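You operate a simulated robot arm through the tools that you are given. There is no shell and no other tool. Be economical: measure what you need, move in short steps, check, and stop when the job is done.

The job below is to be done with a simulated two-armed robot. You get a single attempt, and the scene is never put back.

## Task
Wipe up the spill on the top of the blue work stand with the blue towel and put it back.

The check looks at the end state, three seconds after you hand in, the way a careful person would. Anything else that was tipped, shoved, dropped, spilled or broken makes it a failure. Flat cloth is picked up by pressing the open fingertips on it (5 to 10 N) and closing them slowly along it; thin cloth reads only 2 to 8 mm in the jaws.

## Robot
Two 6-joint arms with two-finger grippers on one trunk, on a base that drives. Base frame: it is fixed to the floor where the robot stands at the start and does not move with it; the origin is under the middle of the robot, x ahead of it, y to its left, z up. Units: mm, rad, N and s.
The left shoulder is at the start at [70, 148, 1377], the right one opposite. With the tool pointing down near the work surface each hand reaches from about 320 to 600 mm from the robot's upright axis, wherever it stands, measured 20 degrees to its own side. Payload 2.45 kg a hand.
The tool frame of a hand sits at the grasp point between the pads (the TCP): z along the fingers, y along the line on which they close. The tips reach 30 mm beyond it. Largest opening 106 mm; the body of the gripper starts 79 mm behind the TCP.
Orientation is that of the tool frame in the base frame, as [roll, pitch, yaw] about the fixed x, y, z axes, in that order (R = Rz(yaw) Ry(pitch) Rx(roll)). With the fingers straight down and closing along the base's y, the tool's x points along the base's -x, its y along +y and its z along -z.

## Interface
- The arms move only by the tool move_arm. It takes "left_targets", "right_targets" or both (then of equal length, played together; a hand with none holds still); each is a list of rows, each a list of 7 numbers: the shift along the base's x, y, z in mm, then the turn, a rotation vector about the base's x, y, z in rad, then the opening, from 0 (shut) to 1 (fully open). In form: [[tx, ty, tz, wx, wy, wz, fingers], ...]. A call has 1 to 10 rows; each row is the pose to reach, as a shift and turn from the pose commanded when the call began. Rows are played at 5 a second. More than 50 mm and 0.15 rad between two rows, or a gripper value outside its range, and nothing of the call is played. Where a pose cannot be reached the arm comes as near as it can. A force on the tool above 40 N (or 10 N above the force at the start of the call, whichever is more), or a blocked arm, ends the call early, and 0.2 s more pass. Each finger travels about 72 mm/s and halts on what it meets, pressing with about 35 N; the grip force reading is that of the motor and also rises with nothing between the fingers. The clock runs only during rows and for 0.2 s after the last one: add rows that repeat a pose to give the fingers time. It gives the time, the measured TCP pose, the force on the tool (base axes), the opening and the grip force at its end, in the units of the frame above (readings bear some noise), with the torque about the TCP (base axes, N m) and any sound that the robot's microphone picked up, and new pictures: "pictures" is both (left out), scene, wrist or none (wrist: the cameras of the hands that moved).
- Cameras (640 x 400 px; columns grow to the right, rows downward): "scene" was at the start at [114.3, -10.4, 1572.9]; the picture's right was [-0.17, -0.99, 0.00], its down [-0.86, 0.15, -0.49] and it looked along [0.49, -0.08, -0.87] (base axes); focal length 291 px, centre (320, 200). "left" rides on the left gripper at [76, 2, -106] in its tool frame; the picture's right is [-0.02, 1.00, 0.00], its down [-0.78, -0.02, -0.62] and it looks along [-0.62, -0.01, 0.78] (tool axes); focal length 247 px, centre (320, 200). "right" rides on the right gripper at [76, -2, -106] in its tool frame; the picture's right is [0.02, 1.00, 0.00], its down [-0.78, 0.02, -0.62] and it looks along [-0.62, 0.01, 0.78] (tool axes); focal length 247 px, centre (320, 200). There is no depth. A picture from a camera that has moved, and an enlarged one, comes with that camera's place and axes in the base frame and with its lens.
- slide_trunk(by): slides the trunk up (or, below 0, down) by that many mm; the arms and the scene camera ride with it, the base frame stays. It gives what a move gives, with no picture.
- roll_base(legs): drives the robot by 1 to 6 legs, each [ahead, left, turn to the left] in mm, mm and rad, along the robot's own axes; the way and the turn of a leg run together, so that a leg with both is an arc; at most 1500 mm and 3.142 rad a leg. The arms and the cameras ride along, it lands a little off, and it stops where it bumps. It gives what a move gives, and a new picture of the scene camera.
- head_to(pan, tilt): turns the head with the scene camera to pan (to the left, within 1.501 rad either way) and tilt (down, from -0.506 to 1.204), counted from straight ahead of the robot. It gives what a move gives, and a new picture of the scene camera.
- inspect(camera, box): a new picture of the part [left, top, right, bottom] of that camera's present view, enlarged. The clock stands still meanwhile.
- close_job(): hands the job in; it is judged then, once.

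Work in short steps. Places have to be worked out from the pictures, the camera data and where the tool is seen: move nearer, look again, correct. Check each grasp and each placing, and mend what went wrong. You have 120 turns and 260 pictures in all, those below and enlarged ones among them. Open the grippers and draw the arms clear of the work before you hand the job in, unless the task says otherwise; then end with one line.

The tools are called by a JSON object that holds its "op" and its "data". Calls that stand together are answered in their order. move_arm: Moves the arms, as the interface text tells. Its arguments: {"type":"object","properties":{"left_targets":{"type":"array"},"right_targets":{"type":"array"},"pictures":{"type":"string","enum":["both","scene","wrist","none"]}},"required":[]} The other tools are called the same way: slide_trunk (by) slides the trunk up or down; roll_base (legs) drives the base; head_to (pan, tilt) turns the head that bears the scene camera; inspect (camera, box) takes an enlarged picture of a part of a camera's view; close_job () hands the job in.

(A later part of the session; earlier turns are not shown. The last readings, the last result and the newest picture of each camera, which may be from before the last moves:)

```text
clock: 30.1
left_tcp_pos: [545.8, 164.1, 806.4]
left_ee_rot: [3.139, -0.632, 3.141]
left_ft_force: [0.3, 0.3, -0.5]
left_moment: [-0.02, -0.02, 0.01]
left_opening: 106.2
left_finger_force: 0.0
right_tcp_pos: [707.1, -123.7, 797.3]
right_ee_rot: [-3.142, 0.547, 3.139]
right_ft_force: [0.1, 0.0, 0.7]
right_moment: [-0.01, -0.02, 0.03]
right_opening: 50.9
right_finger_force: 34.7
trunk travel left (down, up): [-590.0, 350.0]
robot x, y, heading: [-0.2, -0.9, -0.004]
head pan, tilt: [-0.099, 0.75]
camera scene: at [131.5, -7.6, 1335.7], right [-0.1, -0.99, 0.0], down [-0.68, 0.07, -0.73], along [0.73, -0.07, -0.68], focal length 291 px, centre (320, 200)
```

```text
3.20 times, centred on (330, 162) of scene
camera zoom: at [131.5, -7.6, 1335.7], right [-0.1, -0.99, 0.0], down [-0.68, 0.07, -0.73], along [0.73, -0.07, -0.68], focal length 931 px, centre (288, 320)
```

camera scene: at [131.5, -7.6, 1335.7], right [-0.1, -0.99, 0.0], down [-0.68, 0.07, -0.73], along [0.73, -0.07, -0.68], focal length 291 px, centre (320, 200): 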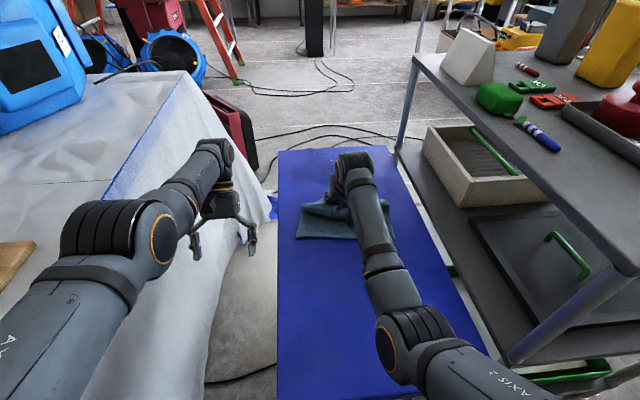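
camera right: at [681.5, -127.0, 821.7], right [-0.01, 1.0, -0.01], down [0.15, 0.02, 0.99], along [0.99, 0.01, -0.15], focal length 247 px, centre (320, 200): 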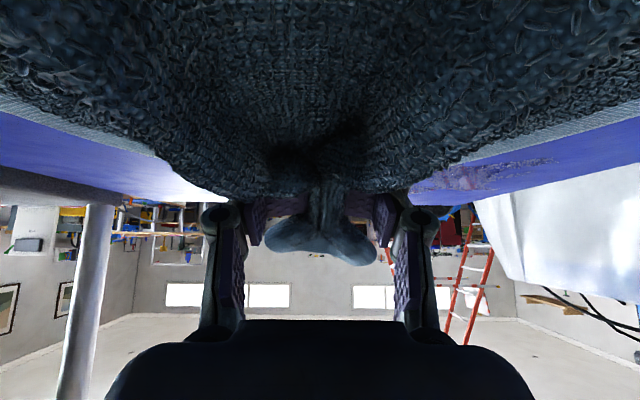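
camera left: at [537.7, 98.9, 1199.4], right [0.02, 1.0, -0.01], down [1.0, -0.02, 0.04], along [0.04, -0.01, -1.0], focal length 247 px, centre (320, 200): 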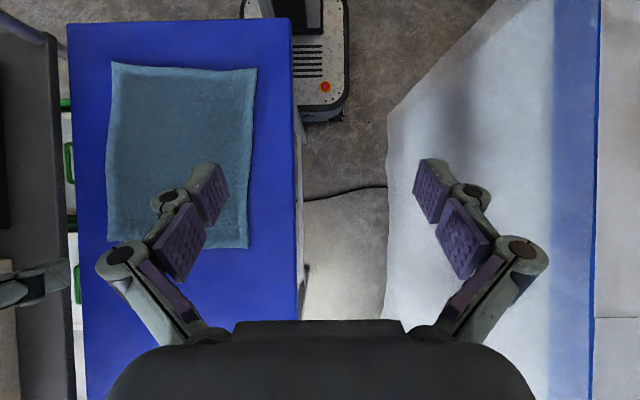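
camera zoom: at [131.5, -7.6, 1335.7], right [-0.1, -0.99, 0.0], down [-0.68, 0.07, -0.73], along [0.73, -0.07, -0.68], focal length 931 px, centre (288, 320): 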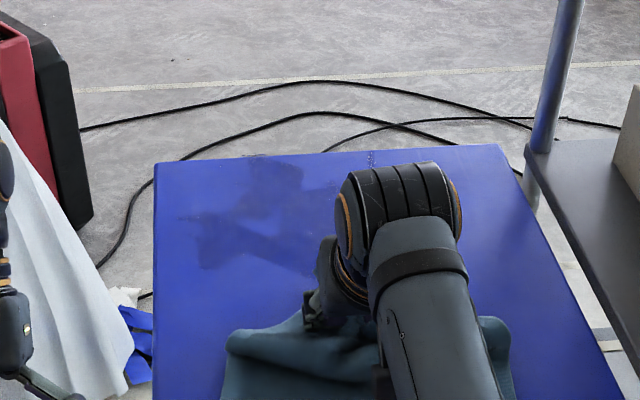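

Is that dark area wet or a shadow? I use the left hand's camera from another side: straighten it and raise a bit.

{"op": "move_arm", "data": {"left_targets": [[10, 5, 20, 0, -0.13, 0, 1], [30, 10, 40, 0, -0.26, 0, 1], [50, 10, 60, 0, -0.39, 0, 1], [70, 10, 80, 0, -0.52, 0, 1], [85, 10, 100, 0, -0.63, 0, 1], [90, 10, 110, 0, -0.7, 0, 1]], "pictures": "wrist"}}

```text
clock: 31.5
left_tcp_pos: [702.9, 168.8, 922.4]
left_ee_rot: [3.139, 0.066, -3.141]
left_ft_force: [0.1, -0.6, 0.4]
left_moment: [0.04, -0.01, 0.03]
left_opening: 105.5
left_finger_force: 0.1
left hand out of reach, approached as far as the arm can: row 1, 2, 3, 4, 5, 6
right_tcp_pos: [706.3, -124.2, 797.3]
right_ee_rot: [-3.141, 0.546, 3.14]
right_ft_force: [-0.5, 0.0, -0.8]
right_moment: [0.04, -0.03, 0.0]
right_opening: 50.7
right_finger_force: 35.1
trunk travel left (down, up): [-590.0, 350.0]
robot x, y, heading: [-0.5, 2.2, 0.003]
head pan, tilt: [-0.099, 0.75]
camera left: at [619.8, 168.8, 1023.7], right [0.02, 1.0, 0.0], down [0.74, -0.02, 0.67], along [0.67, -0.01, -0.74], focal length 247 px, centre (320, 200)
```

left: 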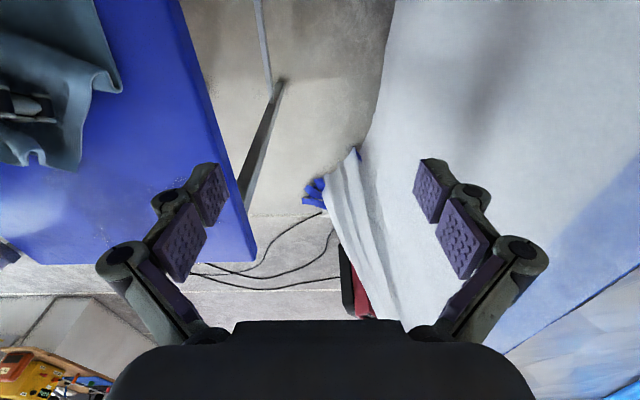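

I turn the left hand to look right over the stand.

{"op": "move_arm", "data": {"left_targets": [[-20, 0, 5, 0, 0, -0.14, 1], [-40, 0, 10, 0, 0, -0.28, 1], [-60, 0, 15, 0, 0, -0.42, 1], [-80, 0, 20, 0, 0, -0.56, 1], [-80, 0, 20, 0, 0, -0.7, 1]], "pictures": "none"}}

{"op": "inspect", "data": {"camera": "left", "box": [0, 0, 640, 400]}}

{"op": "inspect", "data": {"camera": "left", "box": [40, 60, 360, 260]}}

```text
clock: 32.7
left_tcp_pos: [697.7, 164.9, 944.9]
left_ee_rot: [3.14, 0.065, 2.439]
left_ft_force: [-0.5, 0.0, 0.2]
left_moment: [0.04, 0.01, 0.01]
left_opening: 106.0
left_finger_force: 0.1
left hand out of reach, approached as far as the arm can: row 1, 2, 3, 4, 5
right_tcp_pos: [705.8, -123.5, 797.9]
right_ee_rot: [3.141, 0.545, 3.14]
right_ft_force: [0.9, 0.5, 0.9]
right_moment: [0.01, 0.0, -0.03]
right_opening: 51.0
right_finger_force: 35.1
trunk travel left (down, up): [-590.0, 350.0]
robot x, y, heading: [0.6, -0.2, -0.002]
head pan, tilt: [-0.099, 0.75]
```

```text
1.00 times, centred on (320, 200) of left (not enlarged: the box is as wide or as high as the picture)
camera zoom: at [636.4, 218.1, 1045.6], right [0.66, 0.75, 0.0], down [0.56, -0.49, 0.67], along [0.5, -0.44, -0.74], focal length 247 px, centre (320, 200)
```

zoom: 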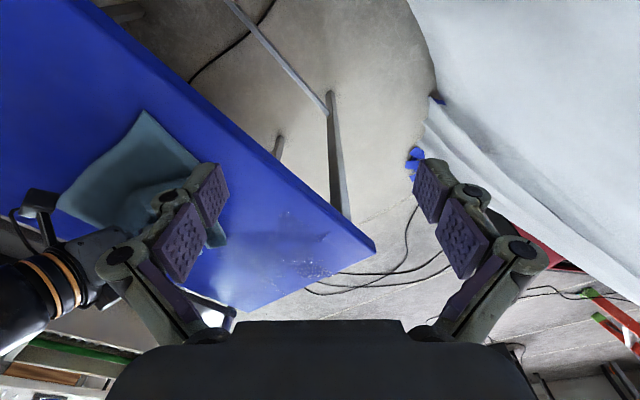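

```text
2.00 times, centred on (200, 160) of left
camera zoom: at [636.4, 218.1, 1045.6], right [0.66, 0.75, 0.0], down [0.56, -0.49, 0.67], along [0.5, -0.44, -0.74], focal length 494 px, centre (560, 280)
```

zoom: 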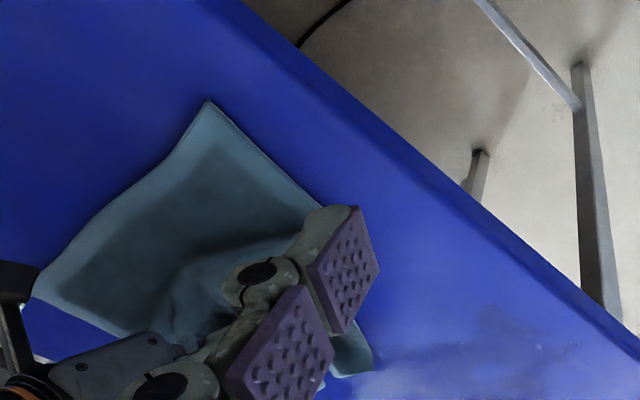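

{"op": "inspect", "data": {"camera": "left", "box": [210, 190, 390, 302]}}

```text
3.56 times, centred on (300, 246) of left
camera zoom: at [636.4, 218.1, 1045.6], right [0.66, 0.75, 0.0], down [0.56, -0.49, 0.67], along [0.5, -0.44, -0.74], focal length 878 px, centre (391, 36)
```

zoom: 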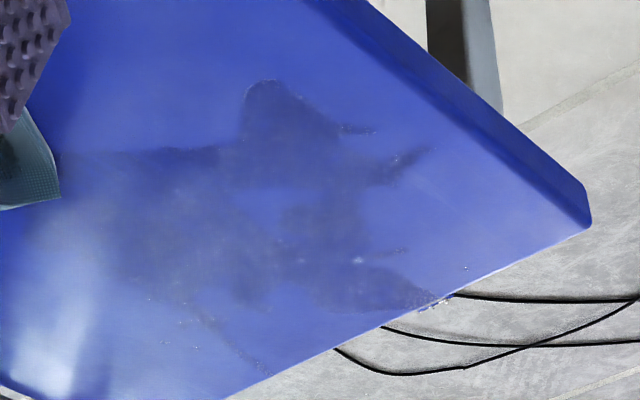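

The liquid has spread as a film across roughly x 780–1005, y -230 to 12, so I need about 130 mm more reach. The base could be turned so its corner goes between the stand's near legs. I look back with the left camera to judge legs, base and torso, by turning the left hand around.

{"op": "move_arm", "data": {"left_targets": [[0, 5, 0, 0, 0, -0.14, 1], [0, 10, 5, 0, 0, -0.28, 1], [0, 15, 10, 0, 0, -0.42, 1], [0, 20, 10, 0, 0, -0.56, 1], [-10, 20, 10, 0, 0, -0.7, 1], [-20, 20, 10, 0, 0, -0.84, 1], [-30, 20, 10, 0, 0, -0.98, 1], [-40, 20, 10, 0, 0, -1.12, 1], [-40, 20, 10, 0, 0, -1.26, 1], [-40, 20, 10, 0, 0, -1.4, 1]], "pictures": "wrist"}}

```text
clock: 34.9
left_tcp_pos: [680.3, 182.4, 956.6]
left_ee_rot: [-3.141, 0.068, 1.04]
left_ft_force: [-0.4, -0.3, 0.4]
left_moment: [-0.02, 0.04, -0.01]
left_opening: 105.7
left_finger_force: 0.1
left hand out of reach, approached as far as the arm can: row 6, 7, 8, 9, 10
right_tcp_pos: [706.5, -123.4, 797.7]
right_ee_rot: [3.141, 0.545, 3.141]
right_ft_force: [0.5, -0.2, -0.4]
right_moment: [-0.03, -0.01, 0.03]
right_opening: 51.0
right_finger_force: 35.5
trunk travel left (down, up): [-590.0, 350.0]
robot x, y, heading: [-2.2, -0.2, 0.002]
head pan, tilt: [-0.099, 0.75]
camera left: at [724.4, 252.4, 1057.2], right [0.85, -0.52, 0.0], down [-0.39, -0.63, 0.67], along [-0.35, -0.57, -0.74], focal length 247 px, centre (320, 200)
```

left: 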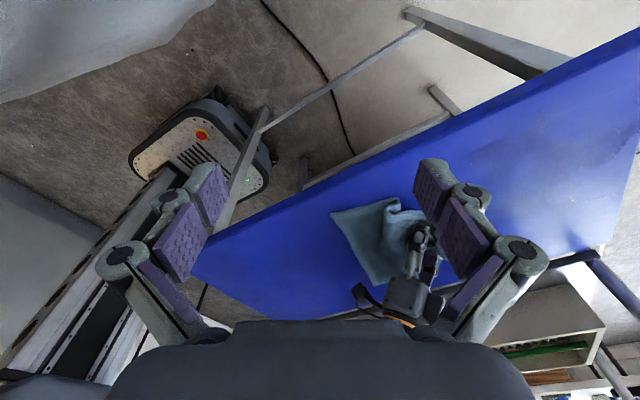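

This shows base, legs and braces together; zoom for detail.

{"op": "inspect", "data": {"camera": "left", "box": [110, 60, 350, 240]}}

```text
2.22 times, centred on (230, 150) of left
camera zoom: at [724.4, 252.4, 1057.2], right [0.85, -0.52, 0.0], down [-0.39, -0.63, 0.67], along [-0.35, -0.57, -0.74], focal length 549 px, centre (520, 311)
```

zoom: 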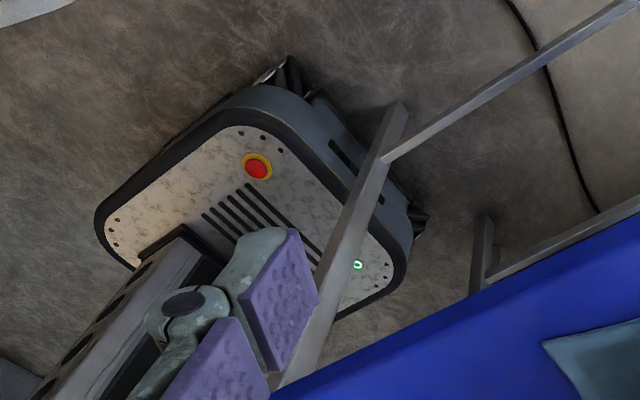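

The near side is open between the legs (gap about y -267 to -7, leg fronts at x≈272), the base is about 400 mm wide with its front at x≈214, and the torso bottom clears the stand. Plan: set the towel down, then put the base at about (55,-130) with heading 0.52, which brings the right shoulder ~125 mm closer. First I release the towel and lift both hands.

{"op": "move_arm", "data": {"right_targets": [[0, 0, -3, 0, 0, 0, 0], [0, 0, -3, 0, 0, 0, 0.25], [0, 0, -3, 0, 0, 0, 0.5], [0, 0, -2, 0, 0, 0, 0.75], [0, 0, 2, 0, 0, 0, 1], [0, 0, 2, 0, 0, 0, 1], [0, 0, 30, 0, 0, 0, 1], [0, 0, 75, 0, 0.1, 0, 1], [-10, 0, 110, 0, 0.2, 0, 1]], "left_targets": [[0, 0, 10, 0, 0, 0, 1], [0, 0, 20, 0, 0, 0, 1], [0, 0, 30, 0, 0, 0, 1], [0, 0, 40, 0, 0, 0, 1], [0, 0, 50, 0, 0, 0, 1], [0, 0, 60, 0, 0, 0, 1], [0, 0, 60, 0, 0, 0, 1], [0, 0, 60, 0, 0, 0, 1], [0, 0, 60, 0, 0, 0, 1]], "pictures": "wrist"}}

```text
clock: 36.9
left_tcp_pos: [674.9, 181.2, 1016.9]
left_ee_rot: [3.14, 0.067, 1.041]
left_ft_force: [0.5, -0.2, 0.2]
left_moment: [0.04, 0.01, -0.01]
left_opening: 106.0
left_finger_force: 0.1
left hand out of reach, approached as far as the arm can: row 5, 6, 7, 8, 9
right_tcp_pos: [696.0, -124.4, 904.4]
right_ee_rot: [3.14, 0.344, 3.141]
right_ft_force: [-0.1, -0.6, 0.5]
right_moment: [-0.01, -0.01, 0.03]
right_opening: 106.1
right_finger_force: 0.2
trunk travel left (down, up): [-590.0, 350.0]
robot x, y, heading: [-1.7, -0.8, -0.0]
head pan, tilt: [-0.099, 0.75]
camera right: at [586.6, -126.6, 977.7], right [-0.02, 1.0, -0.01], down [0.53, 0.02, 0.85], along [0.85, 0.01, -0.53], focal length 247 px, centre (320, 200)
camera left: at [717.3, 251.4, 1116.4], right [0.85, -0.52, 0.0], down [-0.39, -0.63, 0.67], along [-0.35, -0.57, -0.74], focal length 247 px, centre (320, 200)
```

right: 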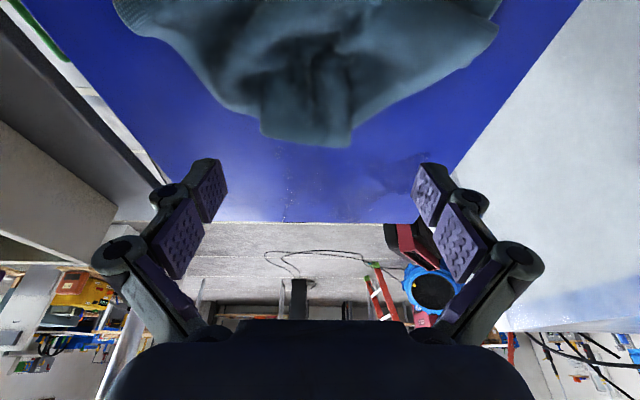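
left: 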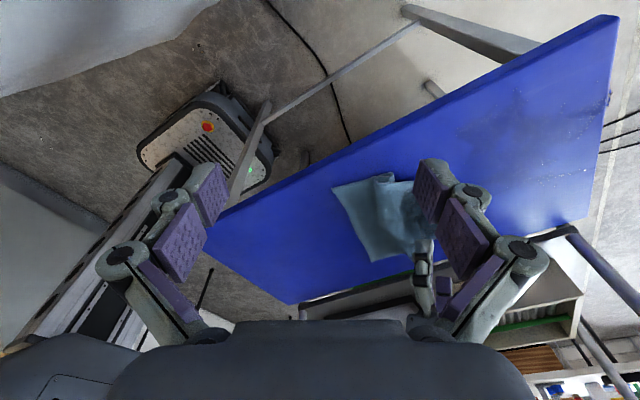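

Released cleanly. Now strafe the base right by 130 and slightly back, before turning.

{"op": "roll_base", "data": {"legs": [[-20, -130, 0]]}}

{"op": "roll_base", "data": {"legs": [[0, 0, 0.3]]}}

{"op": "inspect", "data": {"camera": "left", "box": [0, 0, 640, 400]}}

```text
clock: 38.2
left_tcp_pos: [654.3, 51.4, 1014.7]
left_ee_rot: [3.142, 0.066, 1.042]
left_ft_force: [-0.3, -0.6, -0.1]
left_moment: [0.0, 0.02, 0.0]
left_opening: 105.9
left_finger_force: 0.0
right_tcp_pos: [675.4, -253.9, 904.1]
right_ee_rot: [3.141, 0.346, 3.141]
right_ft_force: [0.7, 0.0, -0.4]
right_moment: [0.02, 0.01, 0.01]
right_opening: 106.2
right_finger_force: 0.0
trunk travel left (down, up): [-590.0, 350.0]
robot x, y, heading: [-20.5, -129.9, -0.005]
head pan, tilt: [-0.099, 0.75]
camera scene: at [110.6, -137.3, 1335.7], right [-0.1, -0.99, 0.0], down [-0.68, 0.07, -0.73], along [0.73, -0.07, -0.68], focal length 291 px, centre (320, 200)
```

scene: 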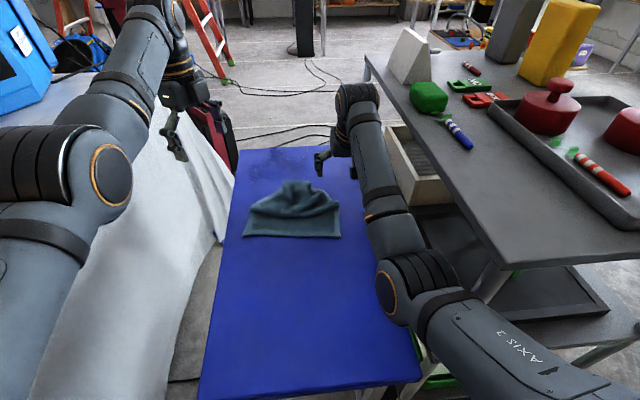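

```text
clock: 39.5
left_tcp_pos: [570.1, 243.6, 1014.9]
left_ee_rot: [3.141, 0.067, 1.344]
left_ft_force: [0.0, -0.1, 0.4]
left_moment: [-0.02, -0.05, 0.01]
left_opening: 106.3
left_finger_force: 0.0
right_tcp_pos: [679.6, -41.6, 903.2]
right_ee_rot: [3.142, 0.345, -2.84]
right_ft_force: [0.8, -0.3, 0.6]
right_moment: [0.02, -0.01, 0.02]
right_opening: 106.3
right_finger_force: 0.1
trunk travel left (down, up): [-590.0, 350.0]
robot x, y, heading: [-22.1, -127.8, 0.303]
head pan, tilt: [-0.099, 0.75]
camera scene: at [106.9, -97.2, 1335.7], right [0.2, -0.98, 0.0], down [-0.67, -0.14, -0.73], along [0.72, 0.15, -0.68], focal length 291 px, centre (320, 200)
```

scene: 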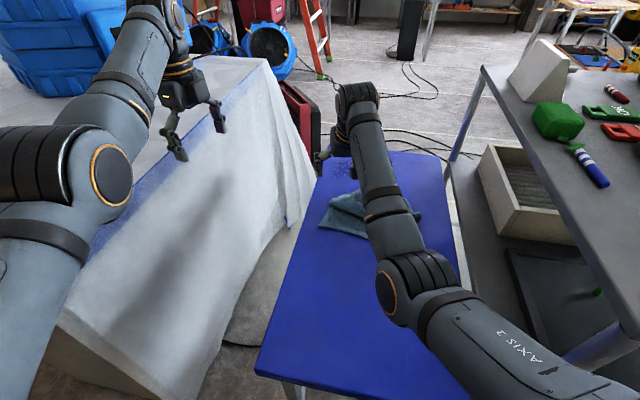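

```text
1.00 times, centred on (320, 200) of left (not enlarged: the box is as wide or as high as the picture)
camera zoom: at [589.4, 324.4, 1115.6], right [0.97, -0.25, 0.0], down [-0.18, -0.72, 0.67], along [-0.16, -0.65, -0.74], focal length 247 px, centre (320, 200)
```

zoom: 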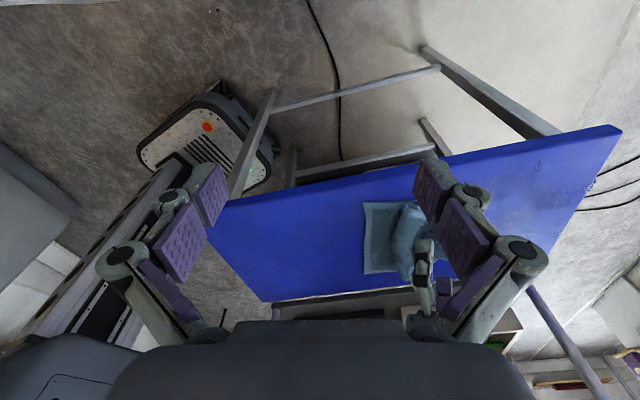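

All clear so far. I turn the remaining 0.22 rad and check the leg clearance again.

{"op": "roll_base", "data": {"legs": [[0, 0, 0.2]]}}

{"op": "inspect", "data": {"camera": "left", "box": [110, 60, 350, 240]}}

```text
clock: 40.7
left_tcp_pos: [483.9, 353.1, 1014.7]
left_ee_rot: [3.141, 0.066, 1.541]
left_ft_force: [0.0, 1.2, -0.1]
left_moment: [0.02, 0.0, -0.03]
left_opening: 106.0
left_finger_force: 0.1
right_tcp_pos: [650.2, 94.4, 904.3]
right_ee_rot: [-3.139, 0.345, -2.642]
right_ft_force: [-0.1, 0.4, 0.5]
right_moment: [-0.01, 0.02, 0.01]
right_opening: 105.9
right_finger_force: 0.0
trunk travel left (down, up): [-590.0, 350.0]
robot x, y, heading: [-23.6, -127.7, 0.498]
head pan, tilt: [-0.099, 0.75]
camera scene: at [98.1, -72.4, 1335.7], right [0.39, -0.92, 0.0], down [-0.63, -0.27, -0.73], along [0.67, 0.28, -0.68], focal length 291 px, centre (320, 200)
```

scene: 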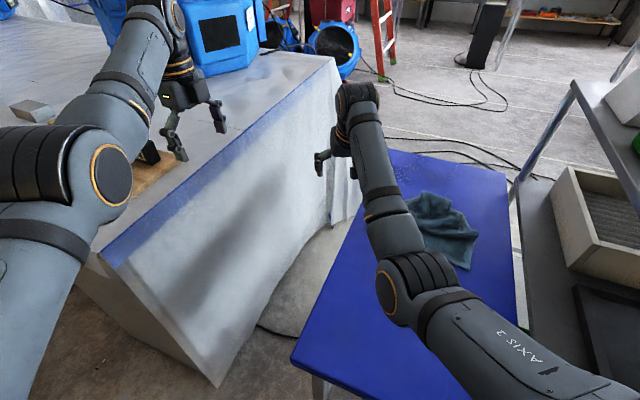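

```text
2.22 times, centred on (230, 150) of left
camera zoom: at [488.5, 435.3, 1115.5], right [1.0, -0.05, 0.0], down [-0.04, -0.74, 0.67], along [-0.03, -0.67, -0.74], focal length 549 px, centre (520, 311)
```

zoom: 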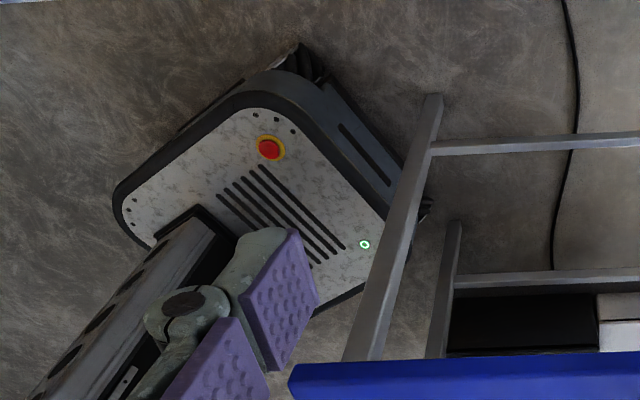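

Leg feet are at x≈290 (y≈12 and -288), with ample room for the corner. I advance 85 mm along world x.

{"op": "roll_base", "data": {"legs": [[38, -20, 0], [37, -20, 0]]}}

{"op": "inspect", "data": {"camera": "left", "box": [110, 60, 350, 240]}}

```text
clock: 42.1
left_tcp_pos: [568.6, 352.9, 1017.2]
left_ee_rot: [3.138, 0.067, 1.543]
left_ft_force: [-0.6, -0.6, -0.2]
left_moment: [0.08, 0.01, -0.02]
left_opening: 106.1
left_finger_force: 0.0
right_tcp_pos: [732.9, 94.6, 905.8]
right_ee_rot: [-3.138, 0.348, -2.643]
right_ft_force: [-0.8, 0.7, 0.7]
right_moment: [0.02, 0.01, 0.0]
right_opening: 106.1
right_finger_force: 0.0
trunk travel left (down, up): [-590.0, 350.0]
robot x, y, heading: [65.2, -129.3, 0.5]
head pan, tilt: [-0.099, 0.75]
camera scene: at [180.7, -72.7, 1336.1], right [0.39, -0.92, 0.0], down [-0.63, -0.27, -0.73], along [0.67, 0.29, -0.68], focal length 291 px, centre (320, 200)
```

scene: 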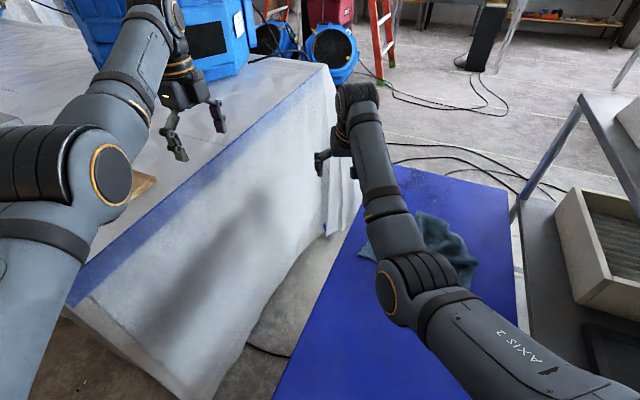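

```text
2.22 times, centred on (230, 150) of left
camera zoom: at [570.9, 435.7, 1117.5], right [1.0, -0.05, 0.0], down [-0.04, -0.74, 0.67], along [-0.03, -0.67, -0.74], focal length 549 px, centre (520, 311)
```

zoom: 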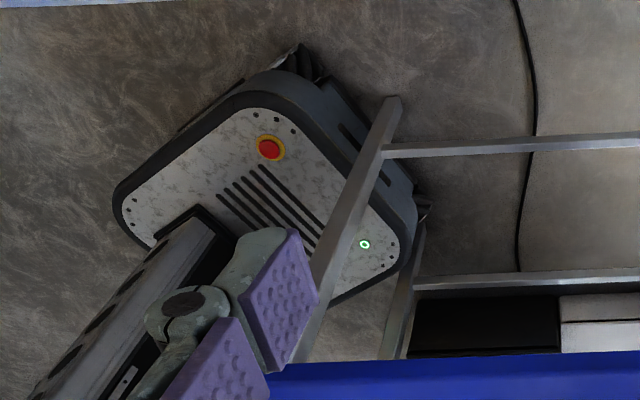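

The base is seated without any bump. I bring the right hand over the towel, turning it to face +x again.

{"op": "move_arm", "data": {"right_targets": [[-10, -40, 20, 0, 0, -0.1, 1], [-30, -80, 40, 0, 0.08, -0.2, 1], [-50, -120, 50, 0, 0.16, -0.3, 1], [-70, -160, 60, 0, 0.25, -0.4, 1], [-90, -200, 60, 0, 0.34, -0.5, 1], [-90, -205, 60, 0, 0.34, -0.5, 1]], "pictures": "both"}}

```text
clock: 43.5
left_tcp_pos: [568.6, 354.0, 1014.9]
left_ee_rot: [3.138, 0.067, 1.543]
left_ft_force: [-1.0, 0.6, 0.7]
left_moment: [0.0, 0.03, 0.0]
left_opening: 106.0
left_finger_force: 0.0
right_tcp_pos: [748.2, -57.1, 875.0]
right_ee_rot: [3.062, 0.02, 3.12]
right_ft_force: [0.3, -0.3, 0.2]
right_moment: [-0.03, -0.02, -0.01]
right_opening: 105.9
right_finger_force: 0.1
right hand out of reach, approached as far as the arm can: row 2, 3, 4, 5, 6
trunk travel left (down, up): [-590.0, 350.0]
robot x, y, heading: [66.9, -130.6, 0.499]
head pan, tilt: [-0.099, 0.75]
camera scene: at [182.8, -71.3, 1335.8], right [0.39, -0.92, 0.0], down [-0.63, -0.27, -0.73], along [0.67, 0.28, -0.68], focal length 291 px, centre (320, 200)
camera right: at [667.6, -66.5, 979.4], right [0.0, 1.0, 0.08], down [0.77, -0.05, 0.64], along [0.64, 0.06, -0.77], focal length 247 px, centre (320, 200)
```

scene: 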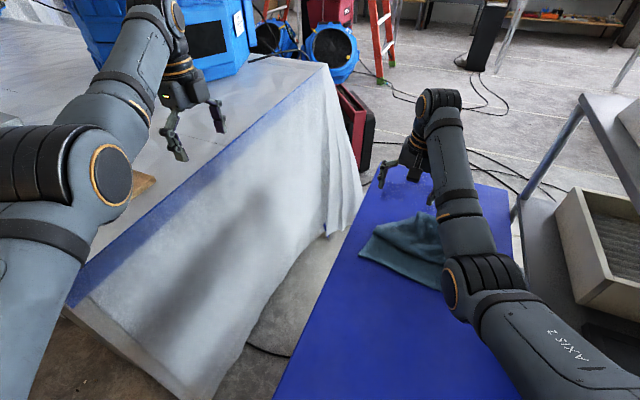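
right: 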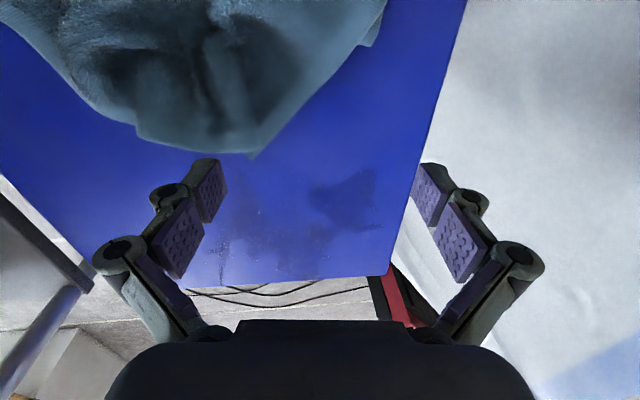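

Now a good look at the wet area from here.

{"op": "inspect", "data": {"camera": "right", "box": [140, 110, 440, 298]}}

```text
2.13 times, centred on (290, 204) of right
camera zoom: at [667.6, -66.5, 979.4], right [0.0, 1.0, 0.08], down [0.77, -0.05, 0.64], along [0.64, 0.06, -0.77], focal length 526 px, centre (384, 192)
```

zoom: 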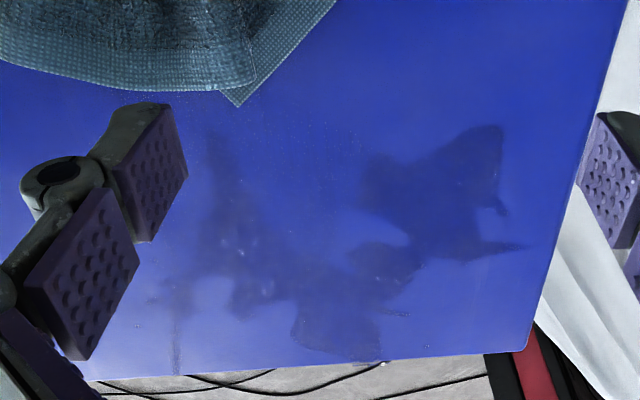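

The film covers about x 800–1005, y -200 to 40, thin with fine droplets. I regrasp the towel's raised fold near (722,-123), as before, moving above it first.

{"op": "move_arm", "data": {"right_targets": [[-10, -25, -10, -0.04, 0, 0.01, 1], [-20, -50, -20, -0.08, 0, 0.02, 1], [-26, -66, -25, -0.08, -0.02, 0.02, 1], [-26, -66, -25, -0.08, -0.02, 0.02, 1]], "pictures": "both"}}

```text
clock: 44.5
left_tcp_pos: [568.7, 352.8, 1013.9]
left_ee_rot: [3.141, 0.066, 1.543]
left_ft_force: [-0.2, -0.3, -0.7]
left_moment: [0.0, 0.0, 0.03]
left_opening: 106.2
left_finger_force: 0.1
right_tcp_pos: [741.5, -119.3, 832.5]
right_ee_rot: [-3.139, 0.04, -3.141]
right_ft_force: [0.0, 0.2, 0.4]
right_moment: [-0.01, 0.01, -0.01]
right_opening: 105.7
right_finger_force: 0.0
right hand out of reach, approached as far as the arm can: row 1, 2, 3, 4
trunk travel left (down, up): [-590.0, 350.0]
robot x, y, heading: [63.6, -130.5, 0.498]
head pan, tilt: [-0.099, 0.75]
camera scene: at [183.5, -71.5, 1335.7], right [0.39, -0.92, 0.0], down [-0.63, -0.27, -0.73], along [0.67, 0.28, -0.68], focal length 291 px, centre (320, 200)
camera right: at [659.3, -122.1, 936.3], right [-0.02, 1.0, 0.0], down [0.76, 0.02, 0.65], along [0.65, 0.02, -0.76], focal length 247 px, centre (320, 200)
```

scene: 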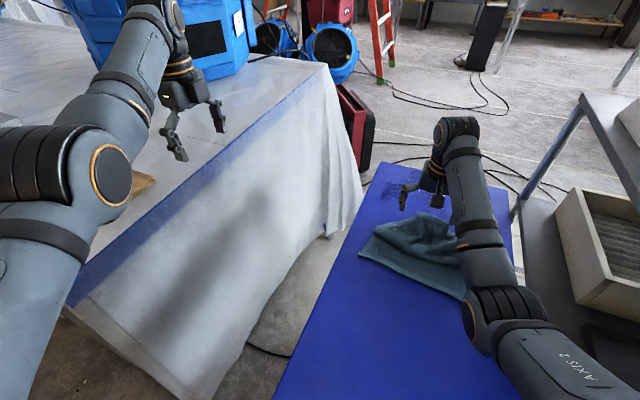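
right: 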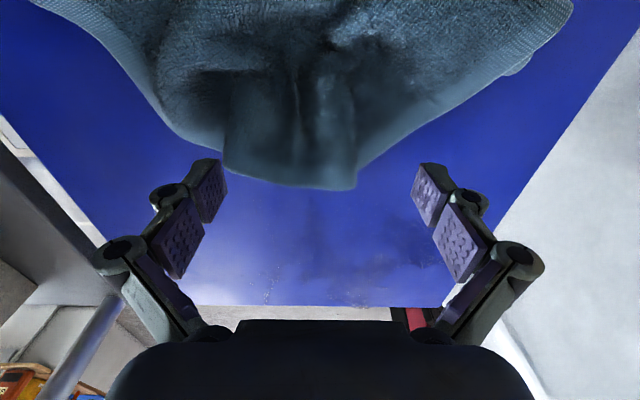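

The fold front is at x≈784, so at x≈738 the fingers sit ~45 mm inside the edge. I descend there to just above contact.

{"op": "move_arm", "data": {"right_targets": [[16, -7, -20, 0, -0.02, 0, 1], [16, -7, -40, 0, -0.02, 0, 1], [16, -7, -54, 0, -0.02, 0, 1], [16, -7, -54, 0, -0.02, 0, 1]], "pictures": "wrist"}}

```text
clock: 45.5
left_tcp_pos: [565.9, 355.7, 1016.1]
left_ee_rot: [3.137, 0.068, 1.542]
left_ft_force: [-1.2, -0.6, 0.0]
left_moment: [-0.04, 0.01, -0.04]
left_opening: 106.1
left_finger_force: 0.1
right_tcp_pos: [755.9, -123.2, 788.1]
right_ee_rot: [3.132, 0.072, -3.136]
right_ft_force: [7.6, 10.5, 38.1]
right_moment: [0.44, 0.3, -0.48]
right_opening: 107.7
right_finger_force: 0.0
trunk travel left (down, up): [-590.0, 350.0]
robot x, y, heading: [62.5, -129.8, 0.5]
head pan, tilt: [-0.099, 0.75]
camera right: at [670.1, -127.0, 887.4], right [-0.03, 1.0, 0.01], down [0.74, 0.02, 0.68], along [0.68, 0.02, -0.74], focal length 247 px, centre (320, 200)
```

right: 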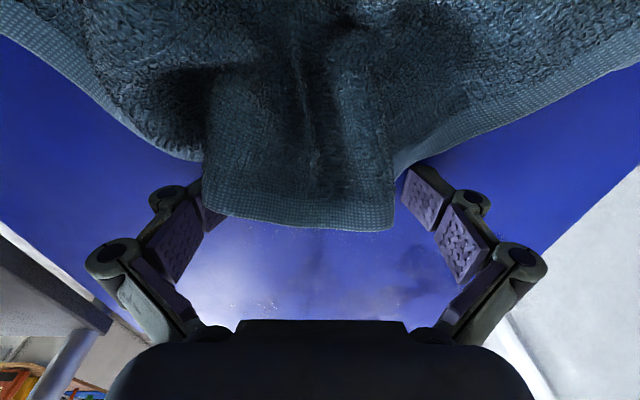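

Pressed too hard (38 N); I raise 8 mm and shift slightly back.

{"op": "move_arm", "data": {"right_targets": [[0, 0, 6, 0, 0, 0, 1], [-6, -4, 10, 0, 0.03, 0, 1], [-12, -6, 8, 0, 0.07, 0, 1], [-12, -6, 5, 0, 0.07, 0, 1]], "pictures": "none"}}

```text
clock: 46.5
left_tcp_pos: [567.8, 353.0, 1015.9]
left_ee_rot: [3.139, 0.065, 1.544]
left_ft_force: [0.7, 0.6, 0.2]
left_moment: [0.03, 0.02, 0.0]
left_opening: 106.2
left_finger_force: 0.0
right_tcp_pos: [743.2, -136.7, 787.2]
right_ee_rot: [3.141, -0.01, -3.141]
right_ft_force: [2.3, 2.7, 16.2]
right_moment: [0.33, -0.01, -0.1]
right_opening: 107.1
right_finger_force: 13.5
trunk travel left (down, up): [-590.0, 350.0]
robot x, y, heading: [61.9, -127.6, 0.502]
head pan, tilt: [-0.099, 0.75]
```

Fingers now straddle the fold on the bare top. I raise 2 mm and close slowly.

{"op": "move_arm", "data": {"right_targets": [[0, 0, 3, 0, 0, 0, 1], [0, 0, 3, 0, 0, 0, 0.85], [0, 0, 3, 0, 0, 0, 0.7], [0, 0, 3, 0, 0, 0, 0.55], [0, 0, 3, 0, 0, 0, 0.4], [0, 0, 3, 0, 0, 0, 0.25], [0, 0, 3, 0, 0, 0, 0.1], [0, 0, 3, 0, 0, 0, 0], [0, 0, 3, 0, 0, 0, 0]], "pictures": "both"}}

```text
clock: 47.2
left_tcp_pos: [560.2, 358.3, 1018.6]
left_ee_rot: [3.135, 0.069, 1.547]
left_ft_force: [-0.1, -0.5, -0.6]
left_moment: [0.03, 0.03, 0.0]
left_opening: 106.3
left_finger_force: 0.1
right_tcp_pos: [742.5, -119.0, 807.1]
right_ee_rot: [3.116, 0.023, -3.127]
right_ft_force: [-1.8, 26.6, 54.2]
right_moment: [2.11, 0.61, -0.23]
right_opening: 52.9
right_finger_force: 23.9
trunk travel left (down, up): [-590.0, 350.0]
robot x, y, heading: [64.8, -128.1, 0.505]
head pan, tilt: [-0.099, 0.75]
stopped in row 3 (right hand): the force on the tool passed its limit at 46 N (the readings are from after the stop); the commanded pose is now the measured one
camera scene: at [173.4, -67.5, 1337.3], right [0.39, -0.92, 0.01], down [-0.62, -0.27, -0.74], along [0.68, 0.29, -0.68], focal length 291 px, centre (320, 200)
camera right: at [663.3, -126.4, 911.2], right [-0.04, 1.0, 0.03], down [0.77, 0.01, 0.64], along [0.64, 0.04, -0.77], focal length 247 px, centre (320, 200)
```

scene: 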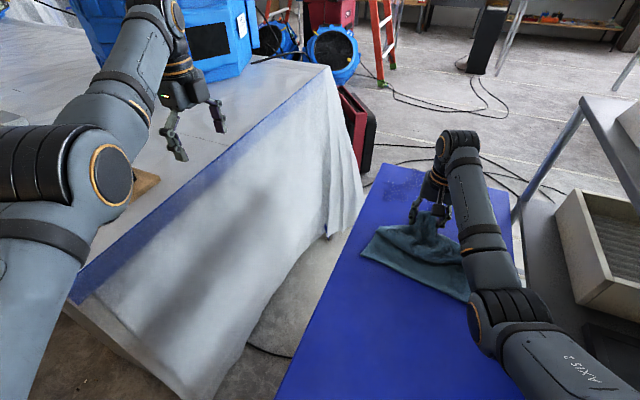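
right: 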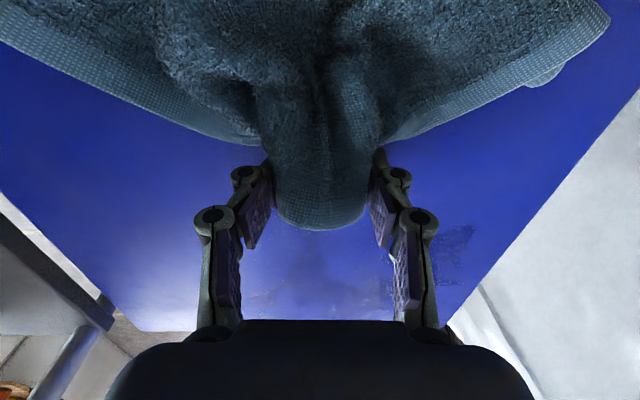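

Squeezing the fold pushed the hand up (54 N). I relieve by raising a few mm and then close.

{"op": "move_arm", "data": {"right_targets": [[0, 0, 6, 0, 0, 0, 0.5], [0, -6, 8, 0, 0, 0, 0.4], [0, -10, 8, 0, 0, 0, 0.2], [0, -10, 8, 0, 0, 0, 0], [0, -10, 8, 0, 0, 0, 0]], "pictures": "wrist"}}

```text
clock: 48.4
left_tcp_pos: [563.1, 356.3, 1017.7]
left_ee_rot: [3.136, 0.069, 1.545]
left_ft_force: [0.0, 0.0, 0.5]
left_moment: [0.0, -0.01, 0.01]
left_opening: 106.0
left_finger_force: 0.0
right_tcp_pos: [742.8, -137.8, 808.3]
right_ee_rot: [3.13, 0.012, -3.134]
right_ft_force: [0.0, 10.7, 40.3]
right_moment: [0.12, 0.41, -0.07]
right_opening: 14.6
right_finger_force: 34.8
trunk travel left (down, up): [-590.0, 350.0]
robot x, y, heading: [62.0, -131.7, 0.5]
head pan, tilt: [-0.099, 0.75]
camera right: at [664.1, -143.1, 913.9], right [-0.03, 1.0, 0.01], down [0.78, 0.02, 0.63], along [0.63, 0.03, -0.78], focal length 247 px, centre (320, 200)
```

right: 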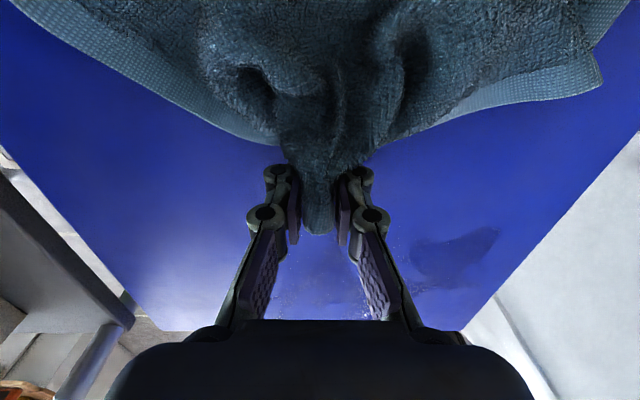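

Firm pinch at 14.6 mm, with a wad of cloth squeezed beneath. I raise 15 mm to see the force drop.

{"op": "move_arm", "data": {"right_targets": [[0, 0, 8, 0, 0, 0, 0], [0, 0, 16, 0, 0, 0, 0], [0, 0, 25, 0, 0, 0, 0]], "pictures": "wrist"}}

```text
clock: 49.2
left_tcp_pos: [568.4, 354.4, 1015.5]
left_ee_rot: [3.139, 0.067, 1.544]
left_ft_force: [0.2, 0.0, 0.9]
left_moment: [-0.02, -0.02, 0.02]
left_opening: 105.9
left_finger_force: 0.1
right_tcp_pos: [744.6, -140.6, 825.1]
right_ee_rot: [3.129, 0.001, -3.135]
right_ft_force: [-0.4, -0.8, -0.5]
right_moment: [-0.2, -0.03, 0.01]
right_opening: 9.7
right_finger_force: 35.0
trunk travel left (down, up): [-590.0, 350.0]
robot x, y, heading: [66.8, -129.6, 0.498]
head pan, tilt: [-0.099, 0.75]
camera right: at [667.6, -145.0, 930.8], right [-0.03, 1.0, 0.01], down [0.78, 0.02, 0.62], along [0.62, 0.03, -0.78], focal length 247 px, centre (320, 200)
```

right: 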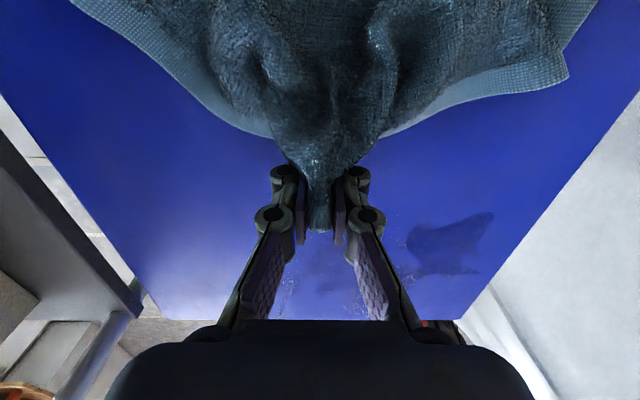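

Good hold (10 mm of cloth). I carry it raised and forward over the film with the tool tilting, body of the towel trailing behind.

{"op": "move_arm", "data": {"right_targets": [[20, 5, 20, 0, -0.13, 0, 0], [45, 12, 30, 0, -0.26, 0, 0], [70, 20, 35, 0, -0.39, 0, 0], [100, 28, 35, 0, -0.52, 0, 0], [130, 36, 35, 0, -0.65, 0, 0], [155, 40, 30, 0, -0.78, 0, 0], [180, 40, 25, 0, -0.82, 0, 0]], "pictures": "both"}}

```text
clock: 50.8
left_tcp_pos: [570.1, 354.8, 1014.6]
left_ee_rot: [-3.141, 0.067, 1.545]
left_ft_force: [-0.2, -0.3, 0.4]
left_moment: [0.05, 0.02, 0.03]
left_opening: 106.0
left_finger_force: 0.0
right_tcp_pos: [928.9, -101.3, 849.5]
right_ee_rot: [3.138, 0.823, -3.129]
right_ft_force: [-0.2, 1.3, -0.2]
right_moment: [-0.1, 0.05, -0.06]
right_opening: 9.7
right_finger_force: 34.6
trunk travel left (down, up): [-590.0, 350.0]
robot x, y, heading: [67.7, -132.8, 0.501]
head pan, tilt: [-0.099, 0.75]
camera scene: at [184.1, -71.5, 1335.6], right [0.39, -0.92, 0.0], down [-0.63, -0.27, -0.73], along [0.67, 0.29, -0.68], focal length 291 px, centre (320, 200)
camera right: at [797.5, -105.5, 864.6], right [-0.03, 1.0, -0.01], down [0.08, 0.02, 1.0], along [1.0, 0.03, -0.08], focal length 247 px, centre (320, 200)
```

scene: 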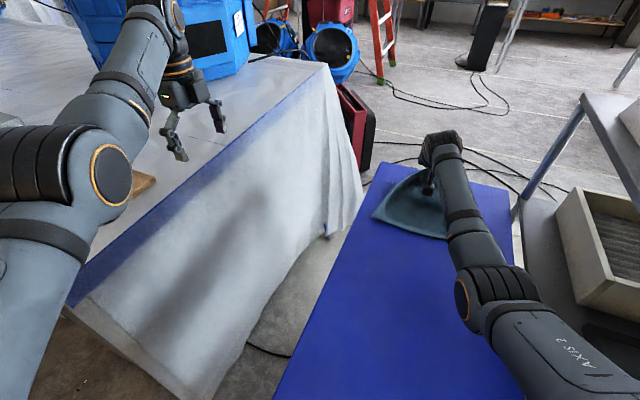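
right: 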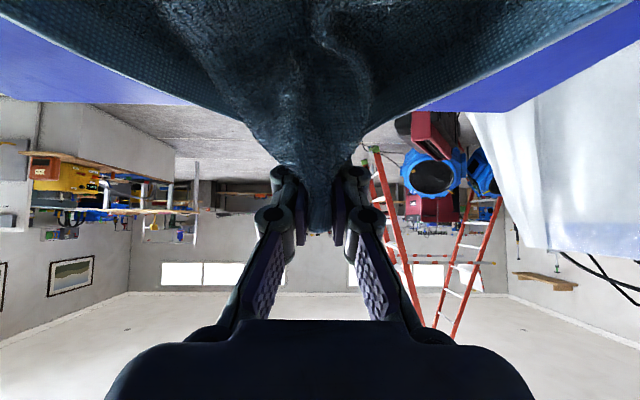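

Reach to x≈930 worked without limit. I extend a bit more and lower the cloth onto the far part gently.

{"op": "move_arm", "data": {"right_targets": [[20, 0, -5, 0, 0, 0, 0], [35, 0, -15, 0, 0, 0, 0], [40, 0, -28, 0, 0, 0, 0], [40, 0, -38, 0, 0, 0, 0], [40, 0, -44, 0, 0, 0, 0]], "pictures": "both"}}

```text
clock: 52.0
left_tcp_pos: [566.4, 355.2, 1016.9]
left_ee_rot: [3.138, 0.065, 1.546]
left_ft_force: [-0.5, -0.2, 0.0]
left_moment: [0.03, -0.03, -0.02]
left_opening: 105.8
left_finger_force: 0.2
right_tcp_pos: [960.0, -98.5, 812.0]
right_ee_rot: [3.136, 0.827, -3.132]
right_ft_force: [2.4, 0.5, 10.3]
right_moment: [-0.07, -0.07, -0.06]
right_opening: 9.9
right_finger_force: 35.2
right hand out of reach, approached as far as the arm can: row 4, 5
trunk travel left (down, up): [-590.0, 350.0]
robot x, y, heading: [65.3, -133.6, 0.497]
head pan, tilt: [-0.099, 0.75]
camera scene: at [180.8, -71.7, 1336.2], right [0.39, -0.92, 0.0], down [-0.63, -0.27, -0.73], along [0.67, 0.29, -0.68], focal length 291 px, centre (320, 200)
camera right: at [828.5, -103.0, 826.4], right [-0.03, 1.0, -0.01], down [0.07, 0.01, 1.0], along [1.0, 0.03, -0.07], focal length 247 px, centre (320, 200)
```

scene: 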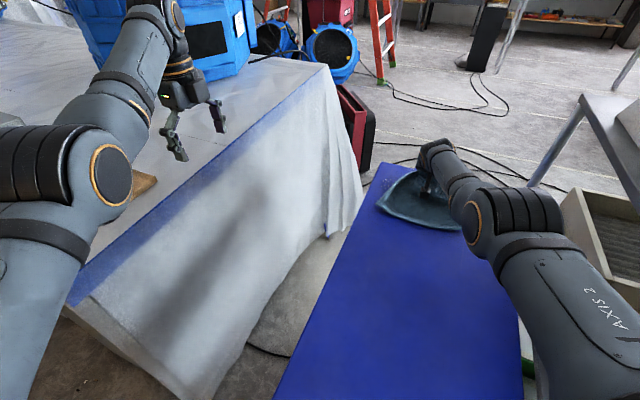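
right: 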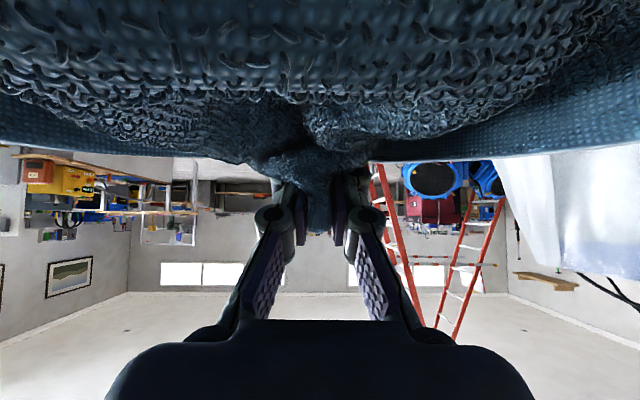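

10 N contact at the far end, towel spread behind over the film. I sweep sideways slowly, first to the right.

{"op": "move_arm", "data": {"right_targets": [[0, -12, 0, 0, 0, 0, 0], [0, -24, 0, 0, 0, 0, 0], [0, -36, 0, 0, 0, 0, 0], [0, -48, 0, 0, 0, 0, 0], [0, -60, 0, 0, 0, 0, 0], [0, -72, 0, 0, 0, 0, 0], [0, -84, 0, 0, 0, 0, 0], [0, -96, 0, 0, 0, 0, 0], [0, -108, 0, 0, 0, 0, 0]], "pictures": "wrist"}}

{"op": "move_arm", "data": {"right_targets": [[-2, 18, 0, 0, 0, 0, 0], [-4, 36, 0, 0, 0, 0, 0], [-6, 54, 0, 0, 0, 0, 0], [-8, 72, 0, 0, 0, 0, 0], [-10, 90, 0, 0, 0, 0, 0], [-14, 108, 0, 0, 0, 0, 0], [-18, 126, 0, 0, 0, 0, 0], [-22, 144, 0, 0, 0, 0, 0], [-26, 162, 0, 0, 0, 0, 0], [-32, 180, 0, 0, 0, 0, 0]], "pictures": "both"}}

```text
clock: 54.0
left_tcp_pos: [565.1, 354.9, 1016.1]
left_ee_rot: [3.136, 0.066, 1.545]
left_ft_force: [0.6, 0.7, -0.3]
left_moment: [-0.01, -0.01, 0.02]
left_opening: 106.1
left_finger_force: 0.1
right_tcp_pos: [979.6, -202.1, 808.8]
right_ee_rot: [3.137, 0.828, -3.13]
right_ft_force: [0.5, 6.0, 22.0]
right_moment: [0.15, -0.11, 0.02]
right_opening: 9.8
right_finger_force: 34.9
right hand out of reach, approached as far as the arm can: row 2, 3, 4, 5, 6, 7, 8, 9
trunk travel left (down, up): [-590.0, 350.0]
robot x, y, heading: [65.8, -129.3, 0.498]
head pan, tilt: [-0.099, 0.75]
camera right: at [848.5, -206.2, 823.4], right [-0.03, 1.0, -0.01], down [0.07, 0.02, 1.0], along [1.0, 0.03, -0.07], focal length 247 px, centre (320, 200)
```

right: 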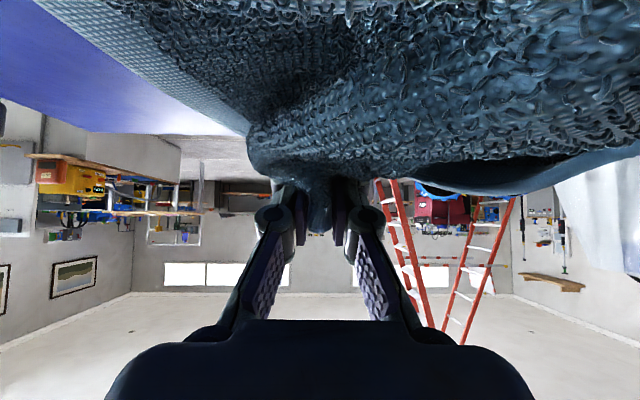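

```text
clock: 56.2
left_tcp_pos: [565.4, 354.0, 1017.0]
left_ee_rot: [3.135, 0.066, 1.544]
left_ft_force: [0.7, -0.2, 0.2]
left_moment: [-0.02, 0.01, 0.0]
left_opening: 106.1
left_finger_force: 0.0
right_tcp_pos: [933.5, -35.3, 809.5]
right_ee_rot: [3.135, 0.826, -3.13]
right_ft_force: [1.1, -4.4, 21.4]
right_moment: [-0.28, -0.23, -0.11]
right_opening: 10.0
right_finger_force: 35.0
right hand out of reach, approached as far as the arm can: row 3, 4, 5, 6, 7, 8, 9, 10
trunk travel left (down, up): [-590.0, 350.0]
robot x, y, heading: [60.5, -129.5, 0.503]
head pan, tilt: [-0.099, 0.75]
camera scene: at [178.8, -72.0, 1336.1], right [0.39, -0.92, 0.0], down [-0.63, -0.27, -0.73], along [0.68, 0.29, -0.68], focal length 291 px, centre (320, 200)
camera right: at [803.2, -40.3, 824.8], right [-0.03, 1.0, -0.01], down [0.07, 0.01, 1.0], along [1.0, 0.03, -0.07], focal length 247 px, centre (320, 200)
```

scene: 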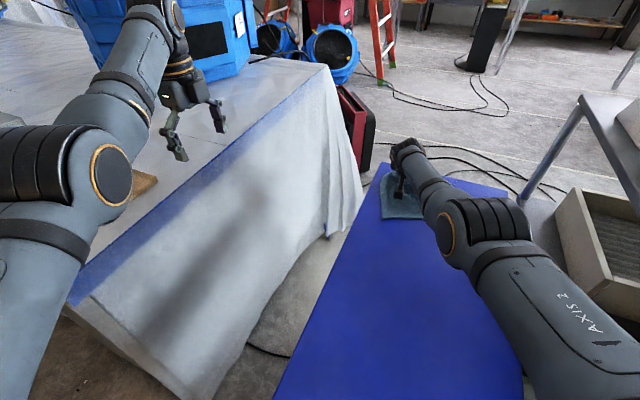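
right: 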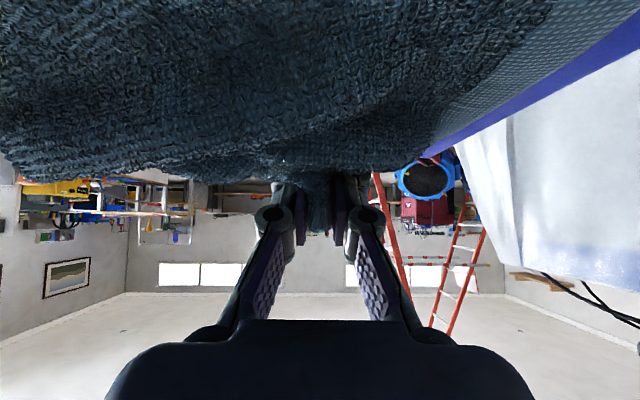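

Zoom on the part just swept to see whether the film comes off.

{"op": "inspect", "data": {"camera": "scene", "box": [350, 130, 540, 249]}}

```text
3.36 times, centred on (445, 190) of scene
camera zoom: at [178.8, -72.0, 1336.1], right [0.39, -0.92, 0.0], down [-0.63, -0.27, -0.73], along [0.68, 0.29, -0.68], focal length 978 px, centre (-100, 235)
```

zoom: 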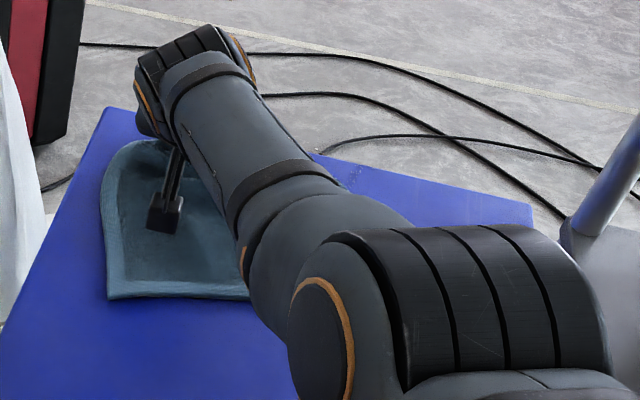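

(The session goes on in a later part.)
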